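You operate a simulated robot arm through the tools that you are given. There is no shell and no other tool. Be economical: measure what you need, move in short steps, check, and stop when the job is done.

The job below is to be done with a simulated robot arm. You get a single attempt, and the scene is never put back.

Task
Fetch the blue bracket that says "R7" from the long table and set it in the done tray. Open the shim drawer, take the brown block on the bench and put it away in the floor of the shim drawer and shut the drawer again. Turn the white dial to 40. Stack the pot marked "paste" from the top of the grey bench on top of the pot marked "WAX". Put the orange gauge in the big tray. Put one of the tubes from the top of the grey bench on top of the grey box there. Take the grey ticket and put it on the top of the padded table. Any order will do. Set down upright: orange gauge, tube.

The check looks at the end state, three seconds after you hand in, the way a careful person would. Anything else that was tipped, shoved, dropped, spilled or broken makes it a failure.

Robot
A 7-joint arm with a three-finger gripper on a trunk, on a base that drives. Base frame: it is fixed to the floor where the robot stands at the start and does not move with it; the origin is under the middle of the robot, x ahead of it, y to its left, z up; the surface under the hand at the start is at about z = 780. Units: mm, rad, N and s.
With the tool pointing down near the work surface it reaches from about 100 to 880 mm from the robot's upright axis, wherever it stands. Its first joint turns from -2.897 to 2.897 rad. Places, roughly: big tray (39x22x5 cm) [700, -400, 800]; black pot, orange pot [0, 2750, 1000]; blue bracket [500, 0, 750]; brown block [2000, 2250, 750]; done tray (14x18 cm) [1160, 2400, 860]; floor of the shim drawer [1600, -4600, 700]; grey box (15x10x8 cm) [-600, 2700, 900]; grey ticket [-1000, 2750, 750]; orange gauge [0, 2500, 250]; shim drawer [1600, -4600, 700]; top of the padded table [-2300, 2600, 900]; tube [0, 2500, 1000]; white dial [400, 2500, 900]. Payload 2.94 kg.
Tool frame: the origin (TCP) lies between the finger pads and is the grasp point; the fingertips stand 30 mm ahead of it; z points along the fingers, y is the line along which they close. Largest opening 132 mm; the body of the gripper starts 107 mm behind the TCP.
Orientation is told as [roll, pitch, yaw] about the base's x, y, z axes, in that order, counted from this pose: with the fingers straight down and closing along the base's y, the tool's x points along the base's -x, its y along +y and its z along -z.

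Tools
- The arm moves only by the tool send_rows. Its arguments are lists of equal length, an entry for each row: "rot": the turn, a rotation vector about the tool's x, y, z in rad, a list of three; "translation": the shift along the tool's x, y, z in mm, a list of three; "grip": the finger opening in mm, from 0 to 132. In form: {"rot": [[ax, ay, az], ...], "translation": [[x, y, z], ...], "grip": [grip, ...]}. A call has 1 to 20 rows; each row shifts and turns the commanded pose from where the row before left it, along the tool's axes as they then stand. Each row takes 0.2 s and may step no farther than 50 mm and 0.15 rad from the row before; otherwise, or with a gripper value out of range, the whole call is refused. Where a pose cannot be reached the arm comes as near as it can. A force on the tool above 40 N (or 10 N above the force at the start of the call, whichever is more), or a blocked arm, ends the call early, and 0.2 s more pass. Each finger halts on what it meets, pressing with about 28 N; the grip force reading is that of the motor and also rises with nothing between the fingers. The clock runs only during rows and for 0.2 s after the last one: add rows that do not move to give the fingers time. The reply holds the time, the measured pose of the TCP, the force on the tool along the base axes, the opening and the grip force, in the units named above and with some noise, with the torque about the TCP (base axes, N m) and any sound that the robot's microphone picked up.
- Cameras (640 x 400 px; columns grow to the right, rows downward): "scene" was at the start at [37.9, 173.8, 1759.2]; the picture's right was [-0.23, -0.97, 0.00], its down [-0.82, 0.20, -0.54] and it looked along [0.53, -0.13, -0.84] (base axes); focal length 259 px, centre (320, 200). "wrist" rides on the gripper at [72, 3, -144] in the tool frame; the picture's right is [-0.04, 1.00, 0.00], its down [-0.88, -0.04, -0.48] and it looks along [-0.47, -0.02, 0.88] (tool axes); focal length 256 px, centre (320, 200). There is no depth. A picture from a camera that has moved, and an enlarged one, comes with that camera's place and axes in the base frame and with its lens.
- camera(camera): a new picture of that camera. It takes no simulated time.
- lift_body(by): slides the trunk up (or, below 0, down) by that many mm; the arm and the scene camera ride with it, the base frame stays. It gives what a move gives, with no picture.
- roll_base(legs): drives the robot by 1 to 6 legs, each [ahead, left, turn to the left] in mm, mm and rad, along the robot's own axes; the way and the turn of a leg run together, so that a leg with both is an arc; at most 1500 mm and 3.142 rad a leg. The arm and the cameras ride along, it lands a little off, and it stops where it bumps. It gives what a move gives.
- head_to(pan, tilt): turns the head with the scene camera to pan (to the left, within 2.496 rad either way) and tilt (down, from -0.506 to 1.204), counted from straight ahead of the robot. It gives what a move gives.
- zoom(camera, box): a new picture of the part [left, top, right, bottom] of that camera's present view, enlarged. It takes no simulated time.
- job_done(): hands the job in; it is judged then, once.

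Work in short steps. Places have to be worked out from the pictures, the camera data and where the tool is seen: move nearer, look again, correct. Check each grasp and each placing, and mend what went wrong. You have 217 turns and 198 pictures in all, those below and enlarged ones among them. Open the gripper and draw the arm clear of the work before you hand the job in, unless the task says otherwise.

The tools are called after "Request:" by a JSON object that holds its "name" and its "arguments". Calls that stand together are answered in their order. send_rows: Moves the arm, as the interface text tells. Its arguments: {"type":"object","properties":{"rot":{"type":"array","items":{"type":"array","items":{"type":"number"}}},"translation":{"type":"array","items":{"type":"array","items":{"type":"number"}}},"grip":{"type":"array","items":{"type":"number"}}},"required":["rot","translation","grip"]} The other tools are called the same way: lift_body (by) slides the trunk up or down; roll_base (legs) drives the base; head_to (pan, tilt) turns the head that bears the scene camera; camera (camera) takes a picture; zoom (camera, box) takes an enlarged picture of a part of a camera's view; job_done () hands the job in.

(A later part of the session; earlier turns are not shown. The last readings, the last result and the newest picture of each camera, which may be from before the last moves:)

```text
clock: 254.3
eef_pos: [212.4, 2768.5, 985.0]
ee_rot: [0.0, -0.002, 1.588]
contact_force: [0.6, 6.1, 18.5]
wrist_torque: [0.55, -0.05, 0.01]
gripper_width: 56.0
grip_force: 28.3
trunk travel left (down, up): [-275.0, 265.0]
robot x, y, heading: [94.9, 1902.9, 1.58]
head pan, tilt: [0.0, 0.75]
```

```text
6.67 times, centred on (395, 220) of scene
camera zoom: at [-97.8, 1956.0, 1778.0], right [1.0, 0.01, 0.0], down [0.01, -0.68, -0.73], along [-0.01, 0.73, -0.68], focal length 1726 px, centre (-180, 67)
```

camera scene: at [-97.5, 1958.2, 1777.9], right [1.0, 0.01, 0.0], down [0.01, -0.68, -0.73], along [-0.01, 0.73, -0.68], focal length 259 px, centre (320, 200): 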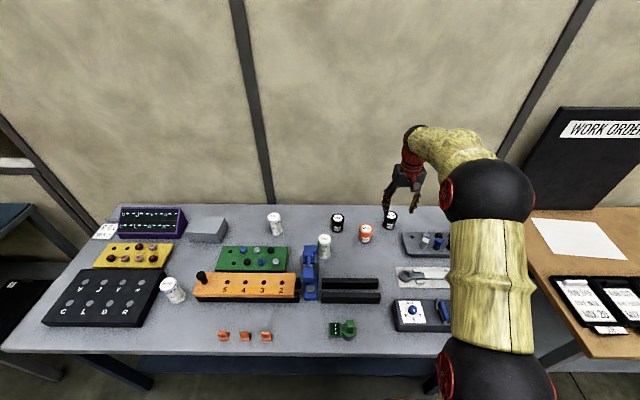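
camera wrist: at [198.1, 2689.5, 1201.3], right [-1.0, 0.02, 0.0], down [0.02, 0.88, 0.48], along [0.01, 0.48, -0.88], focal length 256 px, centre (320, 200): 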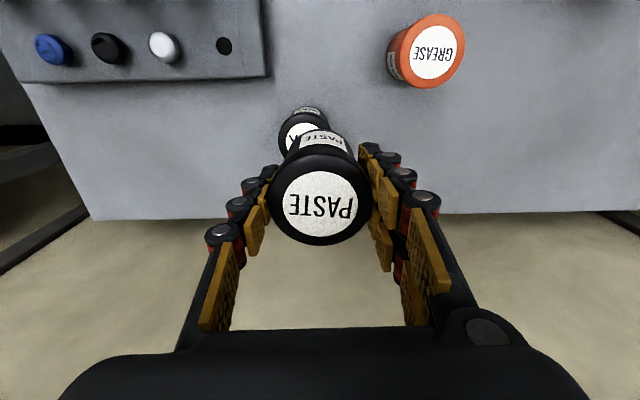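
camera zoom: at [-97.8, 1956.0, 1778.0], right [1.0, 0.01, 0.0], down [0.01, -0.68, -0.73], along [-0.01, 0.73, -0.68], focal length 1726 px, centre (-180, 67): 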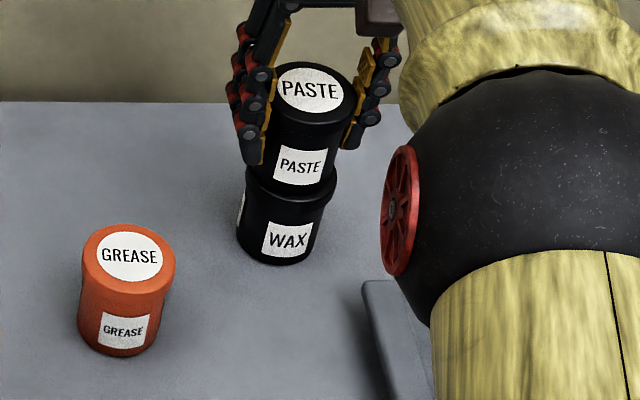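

Aligned well. I raise 2 mm more to unload and open the fingers.

Request:
{"name": "send_rows", "arguments": {"rot": [[0, 0, 0], [0, 0, 0], [0, 0, 0], [0, 0, 0]], "translation": [[0, 0, -2], [0, 0, 0], [0, 0, 0], [0, 0, 0]], "grip": [56, 75, 80, 80]}}

Request:
{"name": "zoom", "arguments": {"camera": "scene", "box": [365, 190, 425, 250]}}

```text
clock: 255.3
eef_pos: [213.3, 2767.7, 985.4]
ee_rot: [0.001, 0.002, 1.592]
contact_force: [-0.5, -0.2, -0.2]
wrist_torque: [-0.01, 0.05, 0.03]
gripper_width: 79.8
grip_force: 0.0
trunk travel left (down, up): [-275.0, 265.0]
robot x, y, heading: [97.2, 1906.7, 1.576]
head pan, tilt: [0.0, 0.75]
```

```text
6.67 times, centred on (395, 220) of scene
camera zoom: at [-97.5, 1957.1, 1777.9], right [1.0, 0.01, 0.0], down [0.01, -0.68, -0.73], along [-0.01, 0.73, -0.68], focal length 1726 px, centre (-180, 67)
```

zoom: 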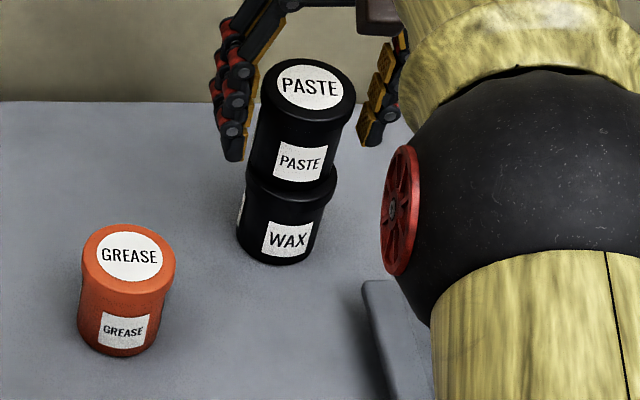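

Stack is stable. I lift clear, then shift the base left ~515 mm to reach tube 21 NOV and the grey box.

Request:
{"name": "send_rows", "arguments": {"rot": [[0, 0, 0], [0, 0, 0], [0, 0, 0], [0, 0, 0], [0, 0, 0], [0, 0, 0], [0, 0, 0], [0, 0, 0]], "translation": [[0, 0, -25], [0, 0, -45], [0, 0, -45], [0, 0, -45], [40, 0, 0], [40, 0, 0], [40, 0, 0], [30, 0, 0]], "grip": [80, 80, 80, 80, 80, 80, 80, 80]}}

Request:
{"name": "roll_base", "arguments": {"legs": [[0, 515, 0]]}}

Request:
{"name": "camera", "arguments": {"camera": "wrist"}}

Request:
{"name": "camera", "arguments": {"camera": "scene"}}

```text
clock: 257.1
eef_pos: [217.0, 2617.4, 1145.7]
ee_rot: [-0.001, 0.002, 1.588]
contact_force: [0.2, 0.3, 0.0]
wrist_torque: [-0.04, 0.0, -0.03]
gripper_width: 80.0
grip_force: 0.0
trunk travel left (down, up): [-275.0, 265.0]
robot x, y, heading: [89.9, 1905.9, 1.575]
head pan, tilt: [0.0, 0.75]
```

```text
clock: 260.1
eef_pos: [-297.4, 2611.7, 1146.3]
ee_rot: [0.001, 0.0, 1.593]
contact_force: [0.0, 0.8, 0.7]
wrist_torque: [-0.04, -0.01, 0.01]
gripper_width: 79.9
grip_force: 0.0
trunk travel left (down, up): [-275.0, 265.0]
robot x, y, heading: [-413.3, 1897.3, 1.582]
head pan, tilt: [0.0, 0.75]
```

```text
95 pictures are left
camera wrist: at [-298.1, 2539.5, 1289.2], right [-1.0, 0.02, 0.0], down [0.02, 0.88, 0.48], along [0.01, 0.48, -0.88], focal length 256 px, centre (320, 200)
```

wrist: 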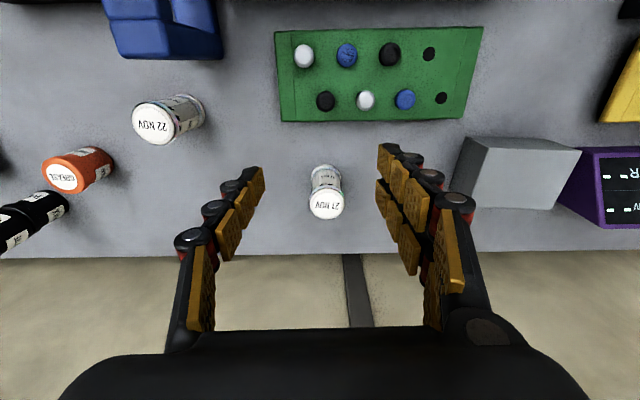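

```text
94 pictures are left
camera scene: at [-607.8, 1950.1, 1777.9], right [1.0, 0.01, 0.0], down [0.01, -0.68, -0.73], along [-0.01, 0.73, -0.68], focal length 259 px, centre (320, 200)
```

scene: 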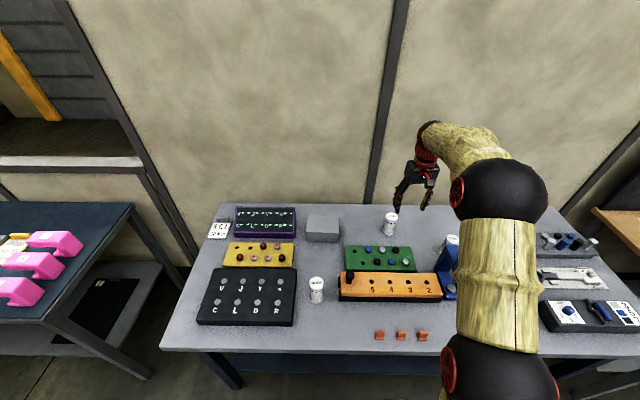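

Tube 21 NOV: ~[−303, 2718], top z≈970. I move above it and check.

Request:
{"name": "send_rows", "arguments": {"rot": [[0, 0, 0], [0, 0, 0], [0, 0, 0], [0, 0, 0], [0, 0, 0], [0, 0, 0]], "translation": [[-36, 1, 0], [-36, 1, 0], [-35, 1, 10], [0, 0, 45], [0, 0, 40], [0, 0, 0]], "grip": [95, 95, 95, 95, 95, 95]}}

Request:
{"name": "camera", "arguments": {"camera": "wrist"}}

```text
clock: 261.5
eef_pos: [-301.9, 2720.2, 1049.2]
ee_rot: [0.0, 0.001, 1.594]
contact_force: [0.1, 0.1, -0.2]
wrist_torque: [0.01, 0.02, 0.0]
gripper_width: 95.3
grip_force: 0.0
trunk travel left (down, up): [-275.0, 265.0]
robot x, y, heading: [-417.2, 1899.7, 1.591]
head pan, tilt: [0.0, 0.75]
```

```text
93 pictures are left
camera wrist: at [-302.7, 2647.4, 1192.9], right [-1.0, 0.02, 0.0], down [0.02, 0.88, 0.48], along [0.01, 0.48, -0.88], focal length 256 px, centre (320, 200)
```

wrist: 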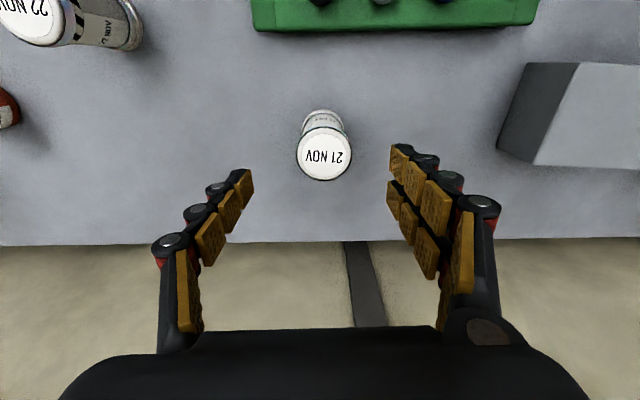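

Well centred. I lower to z=925 and grip the tube.

Request:
{"name": "send_rows", "arguments": {"rot": [[0, 0, 0], [0, 0, 0], [0, 0, 0], [0, 0, 0], [0, 0, 0], [0, 0, 0], [0, 0, 0], [0, 0, 0], [0, 0, 0]], "translation": [[-2, 3, 40], [0, 0, 45], [0, 0, 39], [0, 0, 0], [0, 0, 0], [0, 0, 0], [0, 0, 0], [0, 0, 0], [0, 0, 0]], "grip": [95, 95, 95, 95, 35, 35, 35, 35, 35]}}

Request:
{"name": "camera", "arguments": {"camera": "wrist"}}

```text
clock: 263.5
eef_pos: [-305.1, 2721.8, 925.3]
ee_rot: [0.0, -0.001, 1.595]
contact_force: [0.5, -0.9, 0.4]
wrist_torque: [-0.01, 0.04, -0.01]
gripper_width: 46.4
grip_force: 28.3
trunk travel left (down, up): [-275.0, 265.0]
robot x, y, heading: [-413.8, 1899.2, 1.585]
head pan, tilt: [0.0, 0.75]
```

```text
92 pictures are left
camera wrist: at [-306.5, 2648.2, 1069.9], right [-1.0, 0.02, 0.0], down [0.02, 0.88, 0.48], along [0.01, 0.47, -0.88], focal length 256 px, centre (320, 200)
```

wrist: 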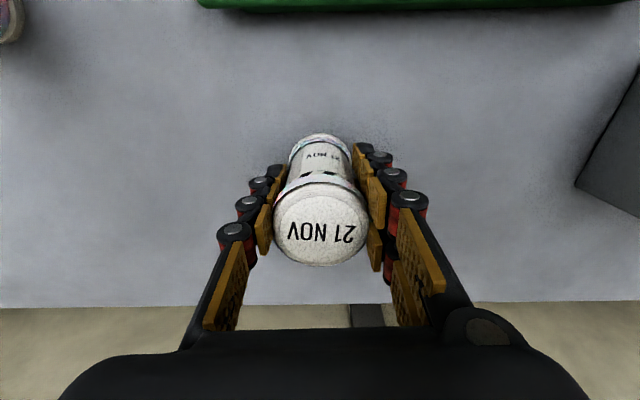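

Tube held (46 mm). I lift it and zoom on the grey box.

Request:
{"name": "send_rows", "arguments": {"rot": [[0, 0, 0], [0, 0, 0], [0, 0, 0], [0, 0, 0], [0, 0, 0]], "translation": [[0, 0, -25], [0, 0, -45], [0, 0, -45], [0, 0, -45], [0, 0, 0]], "grip": [35, 35, 35, 35, 35]}}

Request:
{"name": "zoom", "arguments": {"camera": "scene", "box": [220, 190, 420, 310]}}

Request:
{"name": "camera", "arguments": {"camera": "wrist"}}

```text
clock: 264.7
eef_pos: [-306.7, 2721.8, 1085.1]
ee_rot: [0.0, 0.004, 1.592]
contact_force: [0.0, -1.5, -1.5]
wrist_torque: [0.02, 0.01, 0.0]
gripper_width: 46.6
grip_force: 28.1
trunk travel left (down, up): [-275.0, 265.0]
robot x, y, heading: [-413.6, 1899.7, 1.581]
head pan, tilt: [0.0, 0.75]
```

```text
3.20 times, centred on (320, 250) of scene
camera zoom: at [-607.3, 1950.6, 1777.9], right [1.0, 0.01, 0.0], down [0.01, -0.68, -0.73], along [-0.01, 0.73, -0.68], focal length 828 px, centre (320, 40)
```

zoom: 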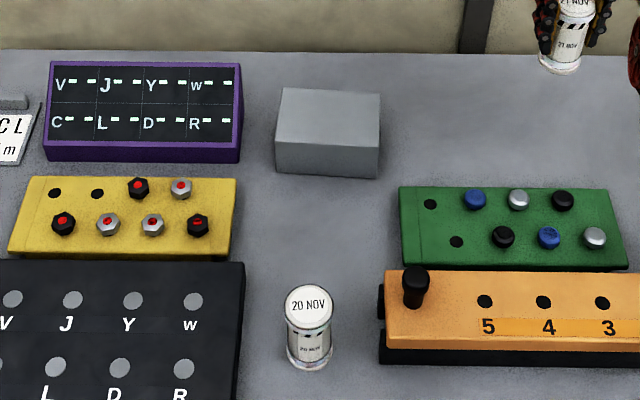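

```text
90 pictures are left
camera wrist: at [-307.0, 2649.5, 1229.8], right [-1.0, 0.02, 0.0], down [0.02, 0.88, 0.47], along [0.01, 0.47, -0.88], focal length 256 px, centre (320, 200)
```

wrist: 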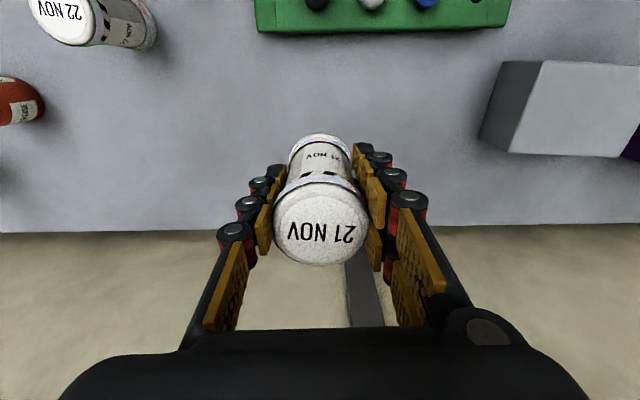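

Box top centre ≈ [−605, 2687, 950]. I carry the tube over it and check.

Request:
{"name": "send_rows", "arguments": {"rot": [[0, 0, 0], [0, 0, 0], [0, 0, 0], [0, 0, 0], [0, 0, 0], [0, 0, 0], [0, 0, 0], [0, 0, 0], [0, 0, 0]], "translation": [[4, 42.7, 0], [4, 42.7, 0], [4, 42.7, 0], [4, 42.7, 0], [4, 42.7, 0], [4, 42.7, 0], [4, 42.7, 0], [0, 0, 35], [0, 0, 0]], "grip": [35, 35, 35, 35, 35, 35, 35, 35, 35]}}

Request:
{"name": "camera", "arguments": {"camera": "wrist"}}

Request:
{"name": "zoom", "arguments": {"camera": "scene", "box": [270, 170, 370, 260]}}

```text
clock: 266.7
eef_pos: [-603.0, 2686.6, 1050.0]
ee_rot: [0.0, 0.0, 1.593]
contact_force: [-0.5, 0.6, -1.1]
wrist_torque: [-0.01, 0.04, 0.02]
gripper_width: 46.1
grip_force: 28.2
trunk travel left (down, up): [-275.0, 265.0]
robot x, y, heading: [-418.1, 1897.2, 1.584]
head pan, tilt: [0.0, 0.75]
```

```text
89 pictures are left
camera wrist: at [-605.5, 2613.8, 1194.7], right [-1.0, 0.02, 0.0], down [0.02, 0.88, 0.48], along [0.01, 0.48, -0.88], focal length 256 px, centre (320, 200)
```

wrist: 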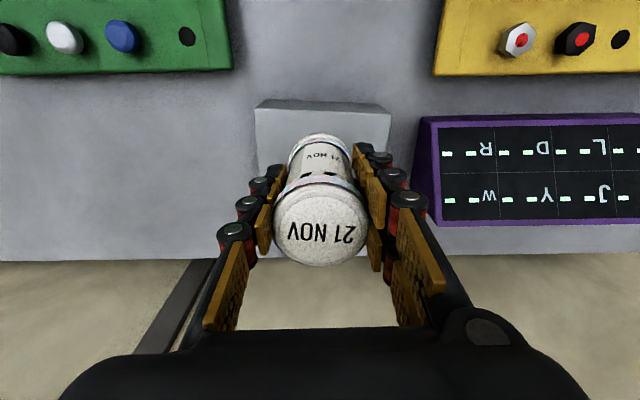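

```text
4.44 times, centred on (320, 215) of scene
camera zoom: at [-607.5, 1950.4, 1778.0], right [1.0, 0.01, 0.0], down [0.01, -0.68, -0.73], along [-0.01, 0.73, -0.68], focal length 1150 px, centre (320, 133)
```

zoom: 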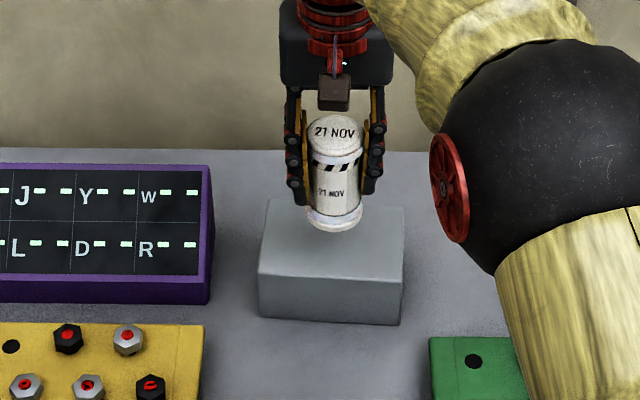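

The box centre is ~11 mm farther back. I shift and lower to contact.

Request:
{"name": "send_rows", "arguments": {"rot": [[0, 0, 0], [0, 0, 0], [0, 0, 0], [0, 0, 0], [0, 0, 0]], "translation": [[-11, 1, 0], [0, 0, 25], [0, 0, 10], [0, 0, 5], [0, 0, 0]], "grip": [35, 35, 35, 35, 35]}}

Request:
{"name": "zoom", "arguments": {"camera": "scene", "box": [270, 170, 370, 260]}}

```text
clock: 267.9
eef_pos: [-604.5, 2698.6, 1010.8]
ee_rot: [-0.002, 0.001, 1.595]
contact_force: [-0.2, 0.2, -1.5]
wrist_torque: [0.02, 0.02, 0.0]
gripper_width: 46.2
grip_force: 28.4
trunk travel left (down, up): [-275.0, 265.0]
robot x, y, heading: [-413.8, 1897.6, 1.584]
head pan, tilt: [0.0, 0.75]
```

```text
4.44 times, centred on (320, 215) of scene
camera zoom: at [-607.7, 1950.5, 1777.9], right [1.0, 0.01, 0.0], down [0.01, -0.68, -0.73], along [-0.01, 0.73, -0.68], focal length 1150 px, centre (320, 133)
```

zoom: 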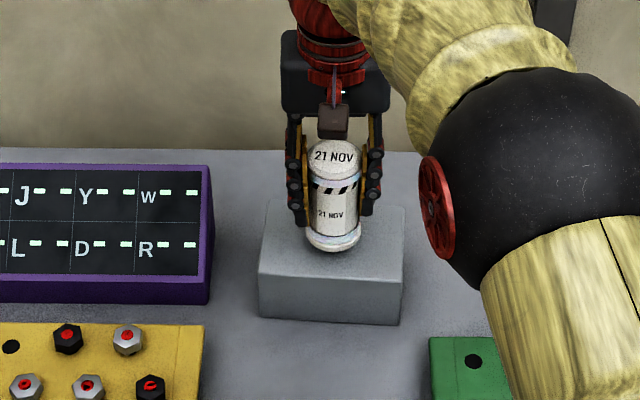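

The tube is just above the box top, centred. I continue in small steps to contact.

Request:
{"name": "send_rows", "arguments": {"rot": [[0, 0, 0], [0, 0, 0], [0, 0, 0], [0, 0, 0]], "translation": [[0, 0, 3], [0, 0, 3], [0, 0, 2], [0, 0, 0]], "grip": [35, 35, 35, 35]}}

```text
clock: 268.9
eef_pos: [-605.7, 2697.1, 1003.2]
ee_rot: [-0.003, 0.003, 1.592]
contact_force: [0.3, -0.6, -1.2]
wrist_torque: [0.03, -0.02, -0.02]
gripper_width: 46.4
grip_force: 27.9
trunk travel left (down, up): [-275.0, 265.0]
robot x, y, heading: [-418.8, 1903.4, 1.581]
head pan, tilt: [0.0, 0.75]
```

Request:
{"name": "send_rows", "arguments": {"rot": [[0, 0, 0], [0, 0, 0], [0, 0, 0], [0, 0, 0]], "translation": [[0, 0, 2], [0, 0, 2], [0, 0, 2], [0, 0, 0]], "grip": [35, 35, 35, 35]}}

```text
clock: 269.9
eef_pos: [-604.7, 2696.4, 996.6]
ee_rot: [0.0, 0.001, 1.594]
contact_force: [0.2, 0.0, -1.1]
wrist_torque: [0.01, 0.0, -0.02]
gripper_width: 46.5
grip_force: 27.9
trunk travel left (down, up): [-275.0, 265.0]
robot x, y, heading: [-412.2, 1896.5, 1.586]
head pan, tilt: [0.0, 0.75]
```

Request:
{"name": "send_rows", "arguments": {"rot": [[0, 0, 0], [0, 0, 0], [0, 0, 0], [0, 0, 0]], "translation": [[0, 0, 2], [0, 0, 2], [0, 0, 2], [0, 0, 0]], "grip": [35, 35, 35, 35]}}

Request:
{"name": "zoom", "arguments": {"camera": "scene", "box": [290, 190, 350, 250]}}

```text
clock: 270.9
eef_pos: [-604.1, 2697.0, 996.2]
ee_rot: [0.001, -0.009, 1.592]
contact_force: [-0.2, -1.5, 24.6]
wrist_torque: [-0.21, 0.09, 0.07]
gripper_width: 46.5
grip_force: 28.0
trunk travel left (down, up): [-275.0, 265.0]
robot x, y, heading: [-416.0, 1900.4, 1.583]
head pan, tilt: [0.0, 0.75]
```

```text
6.67 times, centred on (320, 220) of scene
camera zoom: at [-607.1, 1947.4, 1778.3], right [1.0, 0.01, 0.0], down [0.01, -0.68, -0.73], along [-0.01, 0.73, -0.68], focal length 1726 px, centre (320, 67)
```

zoom: 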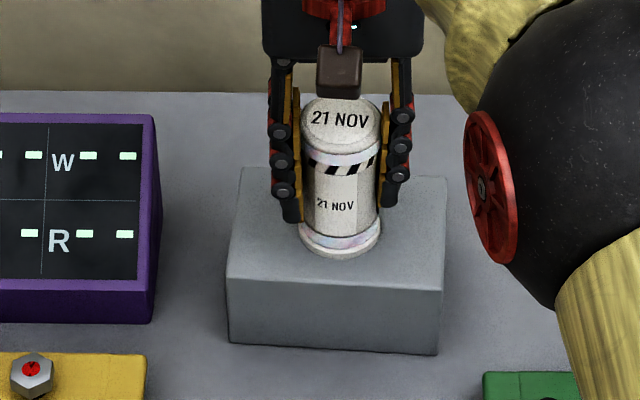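

Contact. I ease off 5 mm, open and lift straight up.

Request:
{"name": "send_rows", "arguments": {"rot": [[0, 0, 0], [0, 0, 0], [0, 0, 0], [0, 0, 0], [0, 0, 0], [0, 0, 0], [0, 0, 0], [0, 0, 0], [0, 0, 0], [0, 0, 0]], "translation": [[0, 0, -5], [0, 0, 0], [0, 0, 0], [0, 0, 0], [0, 0, -30], [0, 0, -45], [0, 0, -45], [0, 0, -45], [45, 0, 0], [45, 0, 0]], "grip": [46, 72, 72, 72, 72, 72, 72, 72, 72, 72]}}

Request:
{"name": "camera", "arguments": {"camera": "scene"}}

```text
clock: 273.1
eef_pos: [-601.3, 2606.4, 1162.1]
ee_rot: [0.0, -0.002, 1.593]
contact_force: [0.2, 0.4, 1.4]
wrist_torque: [0.05, -0.03, 0.01]
gripper_width: 72.2
grip_force: 0.0
trunk travel left (down, up): [-275.0, 265.0]
robot x, y, heading: [-415.1, 1899.1, 1.588]
head pan, tilt: [0.0, 0.75]
```

```text
85 pictures are left
camera scene: at [-607.5, 1948.9, 1778.0], right [1.0, 0.01, 0.0], down [0.01, -0.68, -0.73], along [-0.01, 0.73, -0.68], focal length 259 px, centre (320, 200)
```

scene: 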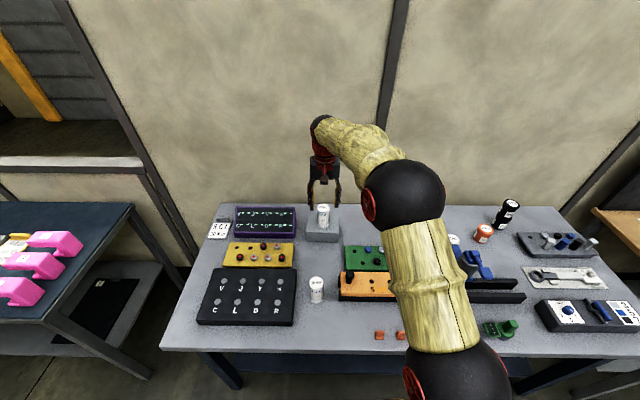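

Tube stands upright on the box. Next the grey ticket near [−1080, 2730]; I shift the base left 550 mm.

Request:
{"name": "roll_base", "arguments": {"legs": [[0, 550, 0]]}}

Request:
{"name": "camera", "arguments": {"camera": "scene"}}

Request:
{"name": "camera", "arguments": {"camera": "wrist"}}

```text
clock: 276.2
eef_pos: [-1146.9, 2601.8, 1161.2]
ee_rot: [-0.001, 0.0, 1.594]
contact_force: [-0.3, -0.5, 0.7]
wrist_torque: [0.01, -0.03, 0.0]
gripper_width: 72.1
grip_force: 0.0
trunk travel left (down, up): [-275.0, 265.0]
robot x, y, heading: [-962.6, 1890.9, 1.58]
head pan, tilt: [0.0, 0.75]
```

```text
84 pictures are left
camera scene: at [-1153.9, 1943.2, 1777.9], right [1.0, 0.01, 0.0], down [0.01, -0.68, -0.73], along [-0.01, 0.73, -0.68], focal length 259 px, centre (320, 200)
```

scene: 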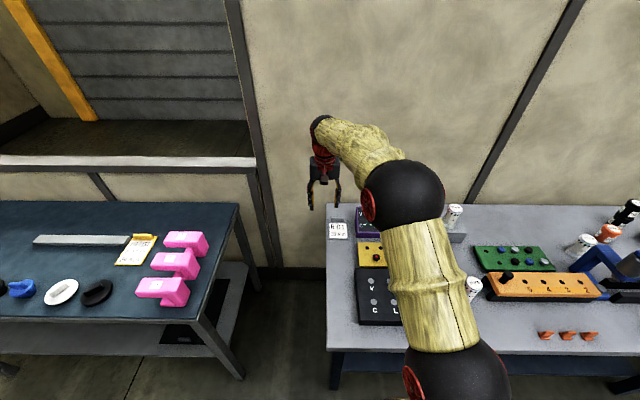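

```text
83 pictures are left
camera wrist: at [-1148.4, 2528.0, 1305.0], right [-1.0, 0.02, 0.0], down [0.02, 0.88, 0.48], along [0.01, 0.48, -0.88], focal length 256 px, centre (320, 200)
```

wrist: 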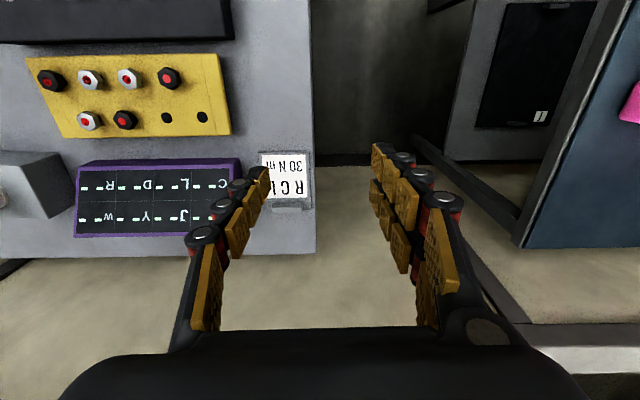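

Ticket is at about [−1084, 2723], by the bench's left edge. I move closer above it.

Request:
{"name": "send_rows", "arguments": {"rot": [[0, 0, 0], [0, 0, 0], [0, 0, 0], [0, 0, 0], [0, 0, 0], [0, 0, 0], [0, 0, 0]], "translation": [[-33, -22, 0], [-33, -22, 0], [-31, -21, 0], [0, 0, 45], [0, 0, 45], [0, 0, 45], [0, 0, 0]], "grip": [110, 110, 110, 110, 110, 110, 110]}}

Request:
{"name": "camera", "arguments": {"camera": "wrist"}}

Request:
{"name": "zoom", "arguments": {"camera": "scene", "box": [300, 180, 400, 260]}}

```text
clock: 277.8
eef_pos: [-1083.1, 2700.5, 1026.0]
ee_rot: [-0.002, 0.0, 1.594]
contact_force: [0.2, -0.6, -1.0]
wrist_torque: [0.05, 0.03, 0.01]
gripper_width: 109.9
grip_force: 0.0
trunk travel left (down, up): [-275.0, 265.0]
robot x, y, heading: [-964.7, 1887.7, 1.582]
head pan, tilt: [0.0, 0.75]
```

```text
82 pictures are left
camera wrist: at [-1085.1, 2626.4, 1170.3], right [-1.0, 0.02, 0.0], down [0.02, 0.88, 0.48], along [0.01, 0.48, -0.88], focal length 256 px, centre (320, 200)
```

wrist: 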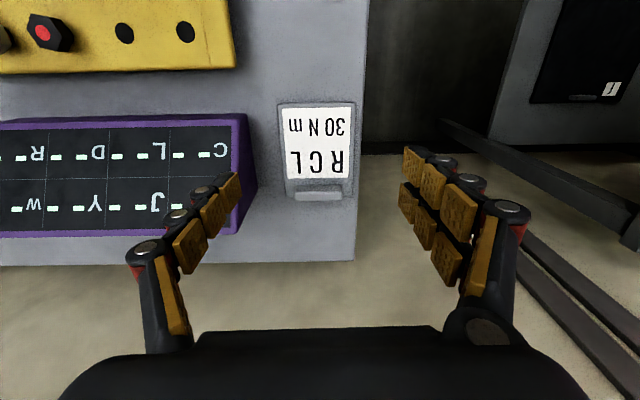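

```text
5.00 times, centred on (350, 220) of scene
camera zoom: at [-1153.5, 1943.2, 1778.0], right [1.0, 0.01, 0.0], down [0.01, -0.68, -0.73], along [-0.01, 0.73, -0.68], focal length 1294 px, centre (170, 100)
```

zoom: 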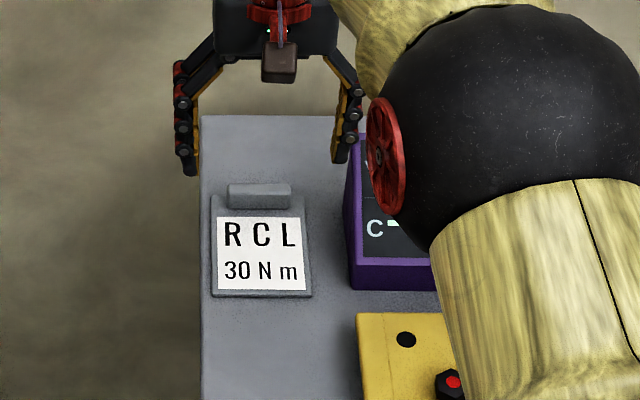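

Board ≈87 × 118 mm centred at [−1081, 2722]; the gap to the purple box is ~28 mm. I'll grip its side edges with a 104 mm opening, lowering stepwise.

Request:
{"name": "send_rows", "arguments": {"rot": [[0, 0, 0], [0, 0, 0], [0, 0, 0], [0, 0, 0], [0, 0, 0]], "translation": [[-21, -2, 0], [0, 0, 40], [0, 0, 40], [0, 0, 36], [0, 0, 0]], "grip": [104, 104, 104, 104, 104]}}

Request:
{"name": "camera", "arguments": {"camera": "wrist"}}

Request:
{"name": "zoom", "arguments": {"camera": "scene", "box": [310, 190, 380, 260]}}

```text
clock: 279.0
eef_pos: [-1082.2, 2720.2, 910.5]
ee_rot: [0.0, -0.001, 1.592]
contact_force: [-0.6, 0.4, -1.0]
wrist_torque: [0.0, -0.05, 0.01]
gripper_width: 104.1
grip_force: 0.1
trunk travel left (down, up): [-275.0, 265.0]
robot x, y, heading: [-961.4, 1891.7, 1.585]
head pan, tilt: [0.0, 0.75]
```

```text
80 pictures are left
camera wrist: at [-1083.3, 2647.2, 1053.9], right [-1.0, 0.02, 0.0], down [0.02, 0.88, 0.48], along [0.01, 0.48, -0.88], focal length 256 px, centre (320, 200)
```

wrist: 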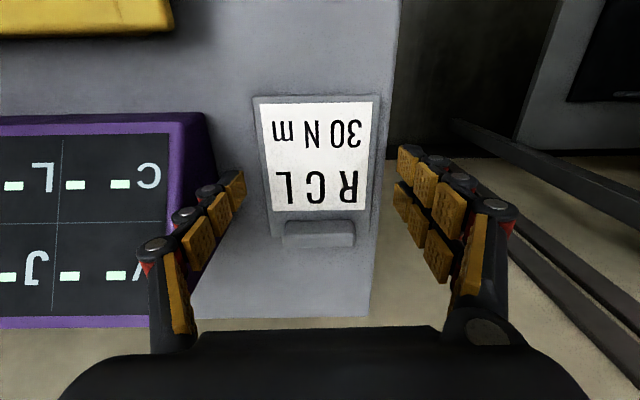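

```text
5.71 times, centred on (345, 225) of scene
camera zoom: at [-1153.4, 1943.3, 1778.0], right [1.0, 0.01, 0.0], down [0.01, -0.68, -0.73], along [-0.01, 0.73, -0.68], focal length 1479 px, centre (177, 57)
```

zoom: 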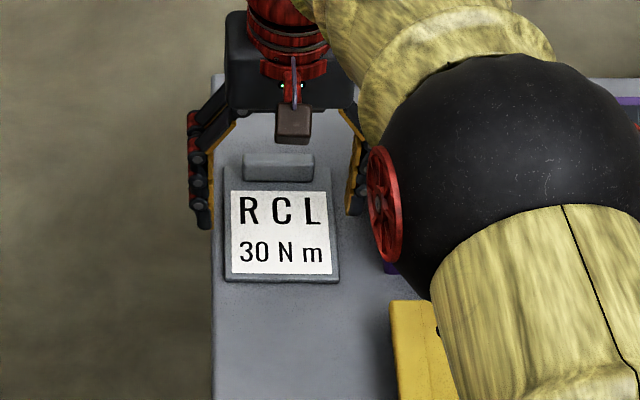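

Fingers straddle the ticket evenly. I step down to find the bench.

Request:
{"name": "send_rows", "arguments": {"rot": [[0, 0, 0], [0, 0, 0], [0, 0, 0], [0, 0, 0], [0, 0, 0]], "translation": [[0, 0, 4], [0, 0, 3], [0, 0, 3], [0, 0, 2], [0, 0, 0]], "grip": [104, 104, 104, 104, 104]}}

```text
clock: 280.2
eef_pos: [-1081.7, 2720.0, 897.8]
ee_rot: [0.0, 0.0, 1.596]
contact_force: [0.5, -0.5, 0.5]
wrist_torque: [-0.01, -0.02, 0.01]
gripper_width: 103.7
grip_force: 0.1
trunk travel left (down, up): [-275.0, 265.0]
robot x, y, heading: [-962.1, 1894.3, 1.583]
head pan, tilt: [0.0, 0.75]
```

Request:
{"name": "send_rows", "arguments": {"rot": [[0, 0, 0], [0, 0, 0], [0, 0, 0], [0, 0, 0]], "translation": [[0, 0, 2], [0, 0, 2], [0, 0, 1], [0, 0, 0]], "grip": [104, 104, 104, 104]}}

```text
clock: 281.2
eef_pos: [-1082.1, 2720.1, 892.1]
ee_rot: [-0.001, -0.001, 1.593]
contact_force: [-0.4, -0.5, 0.3]
wrist_torque: [-0.02, -0.01, 0.03]
gripper_width: 104.0
grip_force: 0.0
trunk travel left (down, up): [-275.0, 265.0]
robot x, y, heading: [-960.3, 1889.8, 1.577]
head pan, tilt: [0.0, 0.75]
```

Tips at z≈862, still no contact; that should be beside the board. I close.

Request:
{"name": "send_rows", "arguments": {"rot": [[0, 0, 0], [0, 0, 0], [0, 0, 0], [0, 0, 0]], "translation": [[0, 0, 0], [0, 0, 0], [0, 0, 0], [0, 0, 0]], "grip": [75, 75, 75, 75]}}

Request:
{"name": "camera", "arguments": {"camera": "wrist"}}

```text
clock: 282.2
eef_pos: [-1081.6, 2720.5, 893.3]
ee_rot: [0.002, 0.0, 1.593]
contact_force: [0.5, -0.7, 0.6]
wrist_torque: [-0.02, -0.06, -0.02]
gripper_width: 75.3
grip_force: 0.8
trunk travel left (down, up): [-275.0, 265.0]
robot x, y, heading: [-963.0, 1895.5, 1.586]
head pan, tilt: [0.0, 0.75]
```

```text
78 pictures are left
camera wrist: at [-1083.4, 2647.5, 1036.9], right [-1.0, 0.02, 0.0], down [0.02, 0.88, 0.48], along [0.01, 0.48, -0.88], focal length 256 px, centre (320, 200)
```

wrist: 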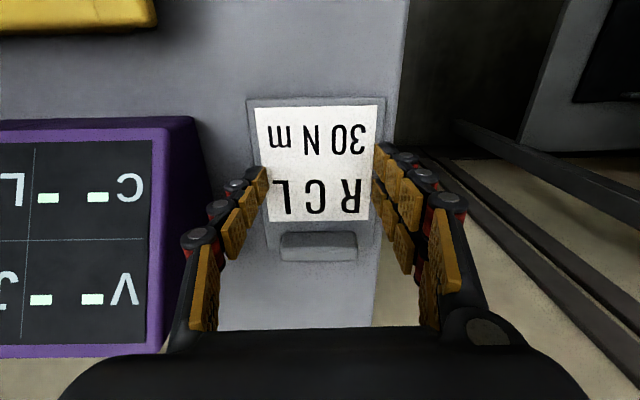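

The fingers closed above the thin board — the bench is lower (~850). I reopen to 110 and keep stepping down.

Request:
{"name": "send_rows", "arguments": {"rot": [[0, 0, 0], [0, 0, 0], [0, 0, 0], [0, 0, 0], [0, 0, 0], [0, 0, 0], [0, 0, 0]], "translation": [[0, 0, -3], [0, 0, 0], [-4, 0, 0], [0, 0, 4], [0, 0, 3], [0, 0, 2], [0, 0, 0]], "grip": [110, 110, 110, 110, 110, 110, 110]}}

Request:
{"name": "camera", "arguments": {"camera": "wrist"}}

```text
clock: 283.8
eef_pos: [-1082.0, 2724.6, 887.0]
ee_rot: [0.001, -0.001, 1.594]
contact_force: [0.1, 0.5, 0.6]
wrist_torque: [0.0, -0.01, -0.01]
gripper_width: 110.2
grip_force: 0.1
trunk travel left (down, up): [-275.0, 265.0]
robot x, y, heading: [-960.6, 1890.4, 1.584]
head pan, tilt: [0.0, 0.75]
```

```text
77 pictures are left
camera wrist: at [-1083.8, 2651.5, 1030.6], right [-1.0, 0.02, 0.0], down [0.02, 0.88, 0.48], along [0.01, 0.48, -0.88], focal length 256 px, centre (320, 200)
```

wrist: 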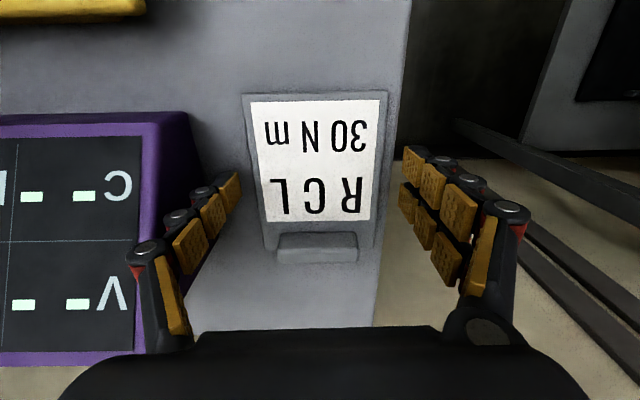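

Still symmetric and clear. I go further down.

Request:
{"name": "send_rows", "arguments": {"rot": [[0, 0, 0], [0, 0, 0], [0, 0, 0], [0, 0, 0], [0, 0, 0]], "translation": [[0, 0, 2], [0, 0, 2], [0, 0, 2], [0, 0, 1], [0, 0, 0]], "grip": [110, 110, 110, 110, 110]}}

```text
clock: 285.0
eef_pos: [-1081.7, 2725.1, 878.7]
ee_rot: [0.002, 0.001, 1.596]
contact_force: [0.6, 0.1, 0.2]
wrist_torque: [0.04, 0.02, 0.01]
gripper_width: 110.1
grip_force: 0.1
trunk travel left (down, up): [-275.0, 265.0]
robot x, y, heading: [-962.6, 1891.9, 1.588]
head pan, tilt: [0.0, 0.75]
```

Tips at ~849. I try closing.

Request:
{"name": "send_rows", "arguments": {"rot": [[0, 0, 0], [0, 0, 0], [0, 0, 0], [0, 0, 0]], "translation": [[0, 0, 0], [0, 0, 0], [0, 0, 0], [0, 0, 0]], "grip": [80, 80, 80, 80]}}

```text
clock: 286.0
eef_pos: [-1082.3, 2725.1, 884.8]
ee_rot: [0.003, -0.006, 1.595]
contact_force: [2.2, 4.1, 24.8]
wrist_torque: [-0.31, -0.15, -0.1]
gripper_width: 89.5
grip_force: 27.9
trunk travel left (down, up): [-275.0, 265.0]
robot x, y, heading: [-961.8, 1891.2, 1.583]
head pan, tilt: [0.0, 0.75]
```

Closed at 89.5 mm but with 25 N upward. I look.

Request:
{"name": "camera", "arguments": {"camera": "wrist"}}

Request:
{"name": "zoom", "arguments": {"camera": "scene", "box": [310, 190, 380, 260]}}

```text
76 pictures are left
camera wrist: at [-1083.6, 2651.4, 1027.8], right [-1.0, 0.02, 0.0], down [0.02, 0.88, 0.48], along [0.01, 0.48, -0.88], focal length 256 px, centre (320, 200)
```

wrist: 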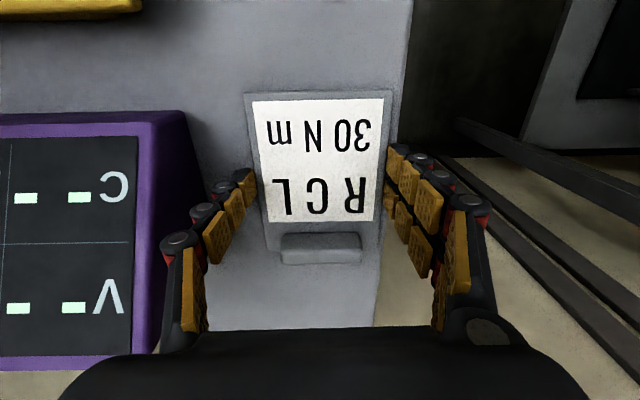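

```text
5.71 times, centred on (345, 225) of scene
camera zoom: at [-1152.8, 1941.0, 1778.3], right [1.0, 0.01, 0.0], down [0.01, -0.68, -0.73], along [-0.01, 0.73, -0.68], focal length 1479 px, centre (177, 57)
```

zoom: 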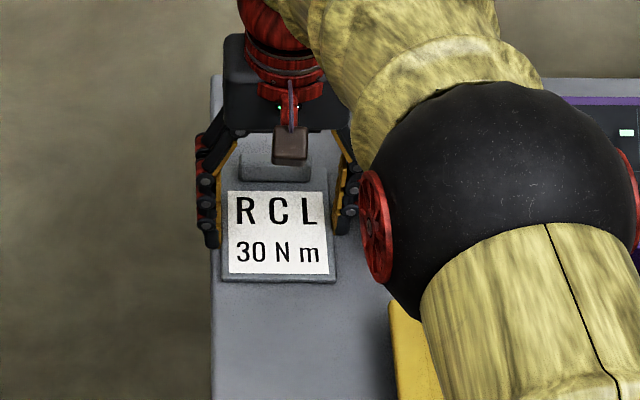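

It appears gripped on the edges with tips pressing the bench. I lift a little and check whether it comes along.

Request:
{"name": "send_rows", "arguments": {"rot": [[0, 0, 0], [0, 0, 0], [0, 0, 0], [0, 0, 0], [0, 0, 0], [0, 0, 0]], "translation": [[0, 0, -5], [0, 0, -5], [0, 0, -10], [0, 0, -15], [0, 0, -20], [0, 0, 0]], "grip": [80, 80, 80, 80, 80, 80]}}

Request:
{"name": "camera", "arguments": {"camera": "wrist"}}

```text
clock: 287.4
eef_pos: [-1081.3, 2723.7, 936.1]
ee_rot: [0.0, 0.002, 1.594]
contact_force: [0.9, -0.5, -0.3]
wrist_torque: [0.02, -0.01, 0.0]
gripper_width: 89.3
grip_force: 27.5
trunk travel left (down, up): [-275.0, 265.0]
robot x, y, heading: [-960.9, 1893.0, 1.584]
head pan, tilt: [0.0, 0.75]
```

```text
74 pictures are left
camera wrist: at [-1083.7, 2650.8, 1079.4], right [-1.0, 0.02, 0.0], down [0.02, 0.88, 0.47], along [0.01, 0.47, -0.88], focal length 256 px, centre (320, 200)
```

wrist: 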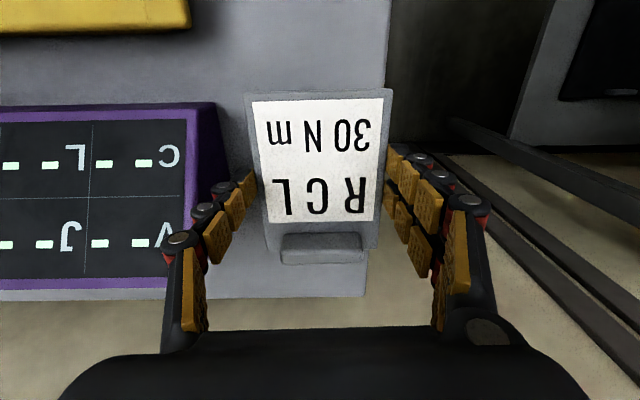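

The ticket is held. I lift it higher, retract a bit, and shift left ~880 mm to the padded table.

Request:
{"name": "send_rows", "arguments": {"rot": [[0, 0, 0], [0, 0, 0], [0, 0, 0], [0, 0, 0], [0, 0, 0], [0, 0, 0], [0, 0, 0], [0, 0, 0]], "translation": [[0, 0, -45], [0, 0, -45], [0, 0, -45], [0, 0, -45], [45, 0, 0], [45, 0, 0], [45, 0, 0], [40, 0, 0]], "grip": [80, 80, 80, 80, 80, 80, 80, 80]}}

Request:
{"name": "roll_base", "arguments": {"legs": [[0, 880, 0]]}}

Request:
{"name": "camera", "arguments": {"camera": "scene"}}

Request:
{"name": "camera", "arguments": {"camera": "wrist"}}

```text
clock: 289.2
eef_pos: [-1078.2, 2549.0, 1115.1]
ee_rot: [0.0, 0.0, 1.594]
contact_force: [-0.7, 0.2, -0.5]
wrist_torque: [0.01, 0.03, 0.05]
gripper_width: 89.9
grip_force: 27.6
trunk travel left (down, up): [-275.0, 265.0]
robot x, y, heading: [-958.9, 1890.2, 1.589]
head pan, tilt: [0.0, 0.75]
```

```text
clock: 293.9
eef_pos: [-1962.8, 2539.8, 1116.4]
ee_rot: [-0.001, 0.0, 1.592]
contact_force: [-0.3, 0.2, -0.3]
wrist_torque: [0.0, 0.02, 0.01]
gripper_width: 89.1
grip_force: 27.7
trunk travel left (down, up): [-275.0, 265.0]
robot x, y, heading: [-1844.0, 1882.8, 1.584]
head pan, tilt: [0.0, 0.75]
```

```text
73 pictures are left
camera scene: at [-2037.4, 1931.8, 1777.9], right [1.0, 0.01, 0.0], down [0.01, -0.68, -0.73], along [-0.01, 0.73, -0.68], focal length 259 px, centre (320, 200)
```

scene: 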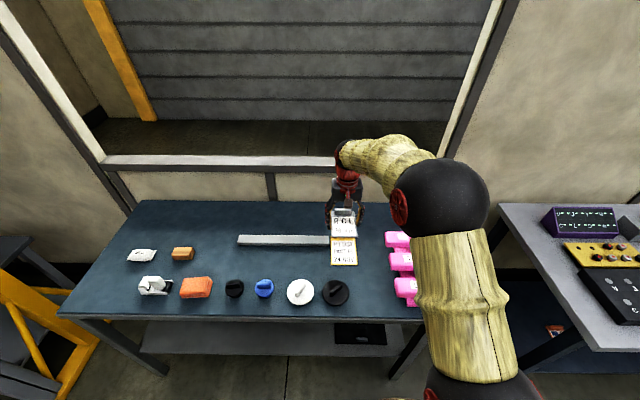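

```text
72 pictures are left
camera wrist: at [-1963.8, 2466.0, 1258.9], right [-1.0, 0.02, 0.0], down [0.02, 0.88, 0.48], along [0.01, 0.48, -0.88], focal length 256 px, centre (320, 200)
```

wrist: 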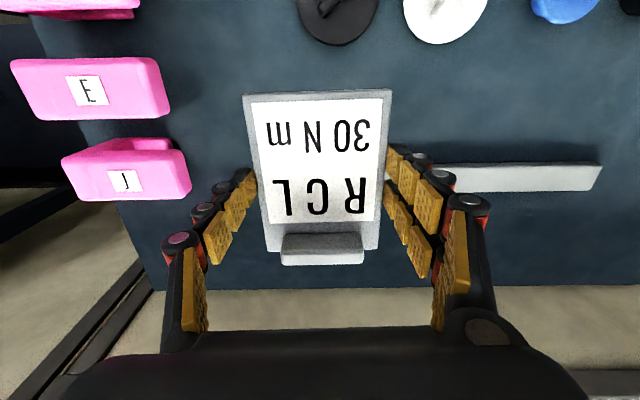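

There is a free strip behind the grey bar (y≈2680–2890). I drive forward 110 mm, move the ticket to ~[−1990, 2788] and check.

Request:
{"name": "roll_base", "arguments": {"legs": [[110, 0, 0]]}}

Request:
{"name": "send_rows", "arguments": {"rot": [[0, 0, 0], [0, 0, 0], [0, 0, 0], [0, 0, 0], [0, 0, 0], [0, 0, 0], [0, 0, 0], [0, 0, 0]], "translation": [[-35, 6, 0], [-35, 6, 0], [-35, 6, 0], [-34, 6, 0], [0, 0, 40], [0, 0, 40], [0, 0, 20], [0, 0, 0]], "grip": [80, 80, 80, 80, 80, 80, 80, 80]}}

Request:
{"name": "camera", "arguments": {"camera": "wrist"}}

Request:
{"name": "zoom", "arguments": {"camera": "scene", "box": [220, 190, 440, 330]}}

```text
clock: 295.1
eef_pos: [-1964.5, 2652.1, 1114.9]
ee_rot: [0.0, 0.001, 1.594]
contact_force: [0.6, -0.1, -0.4]
wrist_torque: [-0.04, 0.01, 0.0]
gripper_width: 89.1
grip_force: 27.7
trunk travel left (down, up): [-275.0, 265.0]
robot x, y, heading: [-1844.7, 1991.3, 1.589]
head pan, tilt: [0.0, 0.75]
```

```text
clock: 296.9
eef_pos: [-1992.0, 2788.9, 1014.7]
ee_rot: [0.001, 0.002, 1.594]
contact_force: [-0.3, -0.8, -1.3]
wrist_torque: [-0.03, 0.0, 0.01]
gripper_width: 89.3
grip_force: 27.9
trunk travel left (down, up): [-275.0, 265.0]
robot x, y, heading: [-1848.1, 1992.0, 1.584]
head pan, tilt: [0.0, 0.75]
```

```text
71 pictures are left
camera wrist: at [-1992.9, 2715.6, 1157.7], right [-1.0, 0.02, 0.0], down [0.02, 0.88, 0.47], along [0.01, 0.47, -0.88], focal length 256 px, centre (320, 200)
```

wrist: 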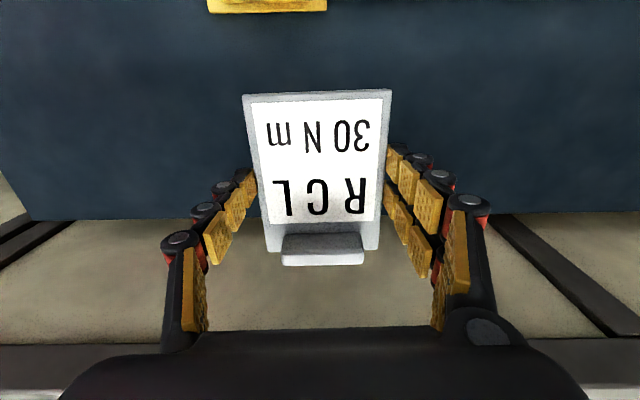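

```text
2.86 times, centred on (330, 260) of scene
camera zoom: at [-2038.6, 2042.7, 1778.0], right [1.0, 0.01, 0.0], down [0.01, -0.68, -0.73], along [-0.01, 0.73, -0.68], focal length 740 px, centre (291, 29)
```

zoom: 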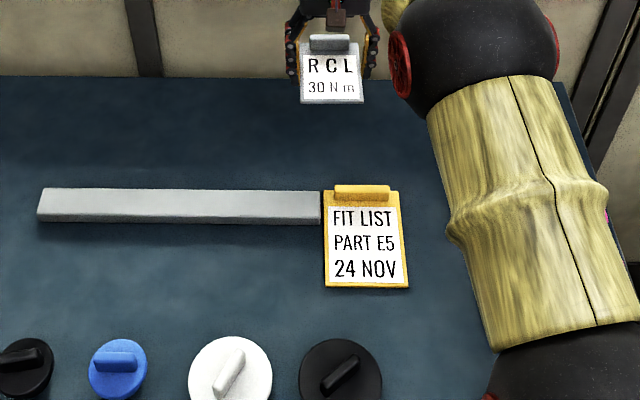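

Spot is clear: bar ends y≈2674, table back edge ≈2890. I lower.

Request:
{"name": "send_rows", "arguments": {"rot": [[0, 0, 0], [0, 0, 0], [0, 0, 0], [0, 0, 0], [0, 0, 0]], "translation": [[0, 0, 40], [0, 0, 30], [0, 0, 10], [0, 0, 8], [0, 0, 0]], "grip": [80, 80, 80, 80, 80]}}

Request:
{"name": "zoom", "arguments": {"camera": "scene", "box": [290, 170, 380, 260]}}

```text
clock: 298.1
eef_pos: [-1991.2, 2789.5, 925.1]
ee_rot: [0.0, 0.002, 1.594]
contact_force: [-0.6, 0.5, -1.5]
wrist_torque: [-0.01, 0.02, -0.01]
gripper_width: 89.0
grip_force: 28.6
trunk travel left (down, up): [-275.0, 265.0]
robot x, y, heading: [-1844.2, 1994.3, 1.587]
head pan, tilt: [0.0, 0.75]
```

```text
4.44 times, centred on (335, 215) of scene
camera zoom: at [-2038.7, 2042.9, 1777.9], right [1.0, 0.01, 0.0], down [0.01, -0.68, -0.73], along [-0.01, 0.73, -0.68], focal length 1150 px, centre (253, 133)
```

zoom: 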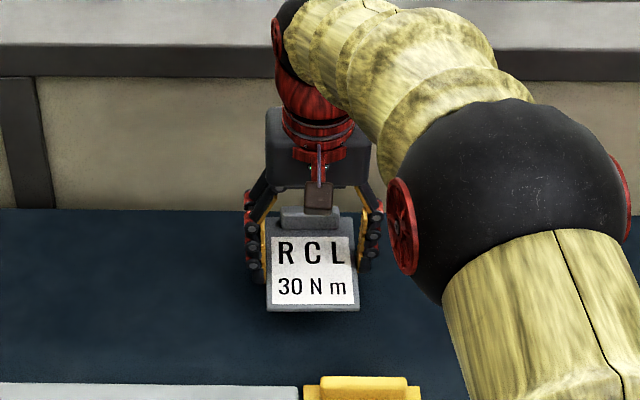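

Request:
{"name": "send_rows", "arguments": {"rot": [[0, 0, 0], [0, 0, 0], [0, 0, 0], [0, 0, 0], [0, 0, 0]], "translation": [[0, 0, 4], [0, 0, 4], [0, 0, 4], [0, 0, 3], [0, 0, 0]], "grip": [80, 80, 80, 80, 80]}}

```text
clock: 299.3
eef_pos: [-1990.0, 2788.9, 910.5]
ee_rot: [0.001, 0.001, 1.593]
contact_force: [-0.2, 0.1, -0.5]
wrist_torque: [-0.03, 0.0, 0.06]
gripper_width: 89.3
grip_force: 27.4
trunk travel left (down, up): [-275.0, 265.0]
robot x, y, heading: [-1846.5, 1993.3, 1.585]
head pan, tilt: [0.0, 0.75]
```

Request:
{"name": "send_rows", "arguments": {"rot": [[0, 0, 0], [0, 0, 0], [0, 0, 0], [0, 0, 0], [0, 0, 0]], "translation": [[0, 0, 3], [0, 0, 3], [0, 0, 3], [0, 0, 2], [0, 0, 0]], "grip": [80, 80, 80, 80, 80]}}

```text
clock: 300.5
eef_pos: [-1991.4, 2787.2, 898.8]
ee_rot: [0.0, 0.003, 1.593]
contact_force: [0.2, 0.8, -1.3]
wrist_torque: [-0.02, 0.02, -0.07]
gripper_width: 89.1
grip_force: 28.0
trunk travel left (down, up): [-275.0, 265.0]
robot x, y, heading: [-1847.6, 1991.4, 1.586]
head pan, tilt: [0.0, 0.75]
```

Request:
{"name": "send_rows", "arguments": {"rot": [[0, 0, 0], [0, 0, 0], [0, 0, 0], [0, 0, 0], [0, 0, 0], [0, 0, 0]], "translation": [[0, 0, 3], [0, 0, 3], [0, 0, 2], [0, 0, 2], [0, 0, 2], [0, 0, 0]], "grip": [80, 80, 80, 80, 80, 80]}}

Request:
{"name": "camera", "arguments": {"camera": "wrist"}}

```text
clock: 301.9
eef_pos: [-1992.2, 2788.2, 888.1]
ee_rot: [-0.001, 0.0, 1.593]
contact_force: [0.3, 0.3, -0.9]
wrist_torque: [-0.03, 0.0, -0.03]
gripper_width: 89.3
grip_force: 27.7
trunk travel left (down, up): [-275.0, 265.0]
robot x, y, heading: [-1848.8, 1990.3, 1.581]
head pan, tilt: [0.0, 0.75]
```

```text
68 pictures are left
camera wrist: at [-1992.7, 2715.1, 1032.0], right [-1.0, 0.02, 0.0], down [0.02, 0.88, 0.47], along [0.01, 0.47, -0.88], focal length 256 px, centre (320, 200)
```

wrist: 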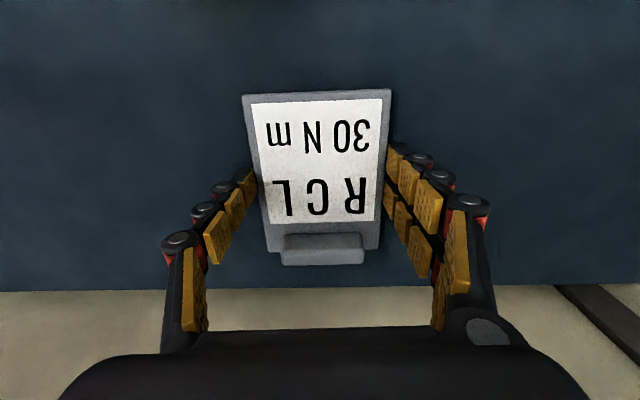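

Near the surface now. I keep stepping down.

Request:
{"name": "send_rows", "arguments": {"rot": [[0, 0, 0], [0, 0, 0], [0, 0, 0], [0, 0, 0], [0, 0, 0], [0, 0, 0]], "translation": [[0, 0, 2], [0, 0, 2], [0, 0, 2], [0, 0, 2], [0, 0, 2], [0, 0, 0]], "grip": [80, 80, 80, 80, 80, 80]}}

```text
clock: 303.3
eef_pos: [-1991.4, 2788.1, 885.1]
ee_rot: [0.001, -0.008, 1.593]
contact_force: [-0.7, -7.2, 39.4]
wrist_torque: [-1.07, -0.2, -0.08]
gripper_width: 89.3
grip_force: 28.1
trunk travel left (down, up): [-275.0, 265.0]
robot x, y, heading: [-1846.9, 1991.5, 1.583]
head pan, tilt: [0.0, 0.75]
```

Contact. I ease up 6 mm, open and lift away.

Request:
{"name": "send_rows", "arguments": {"rot": [[0, 0, 0], [0, 0, 0], [0, 0, 0], [0, 0, 0], [0, 0, 0], [0, 0, 0], [0, 0, 0], [0, 0, 0], [0, 0, 0], [0, 0, 0]], "translation": [[0, 0, -6], [0, 0, 0], [0, 0, 0], [0, 0, -20], [0, 0, -45], [0, 0, -45], [0, 0, -45], [0, 0, -45], [45, 0, 0], [45, 0, 0]], "grip": [90, 112, 112, 112, 112, 112, 112, 112, 112, 112]}}

Request:
{"name": "camera", "arguments": {"camera": "scene"}}

```text
clock: 305.5
eef_pos: [-1990.8, 2698.2, 1087.3]
ee_rot: [0.0, -0.002, 1.594]
contact_force: [-0.3, -0.2, 0.2]
wrist_torque: [0.04, 0.01, -0.01]
gripper_width: 112.0
grip_force: 0.1
trunk travel left (down, up): [-275.0, 265.0]
robot x, y, heading: [-1845.2, 1993.6, 1.588]
head pan, tilt: [0.0, 0.75]
```

```text
67 pictures are left
camera scene: at [-2038.6, 2041.5, 1778.0], right [1.0, 0.01, 0.0], down [0.01, -0.68, -0.73], along [-0.01, 0.73, -0.68], focal length 259 px, centre (320, 200)
```

scene: 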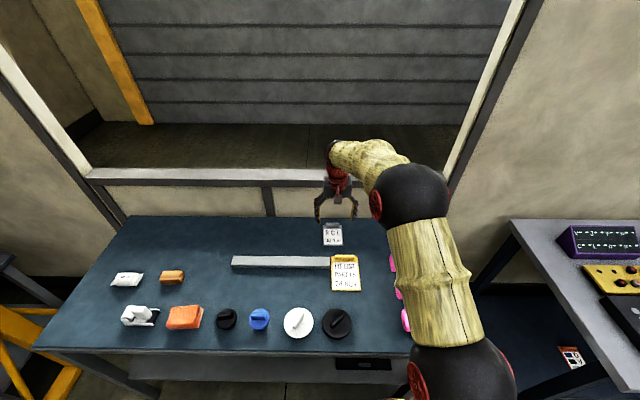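

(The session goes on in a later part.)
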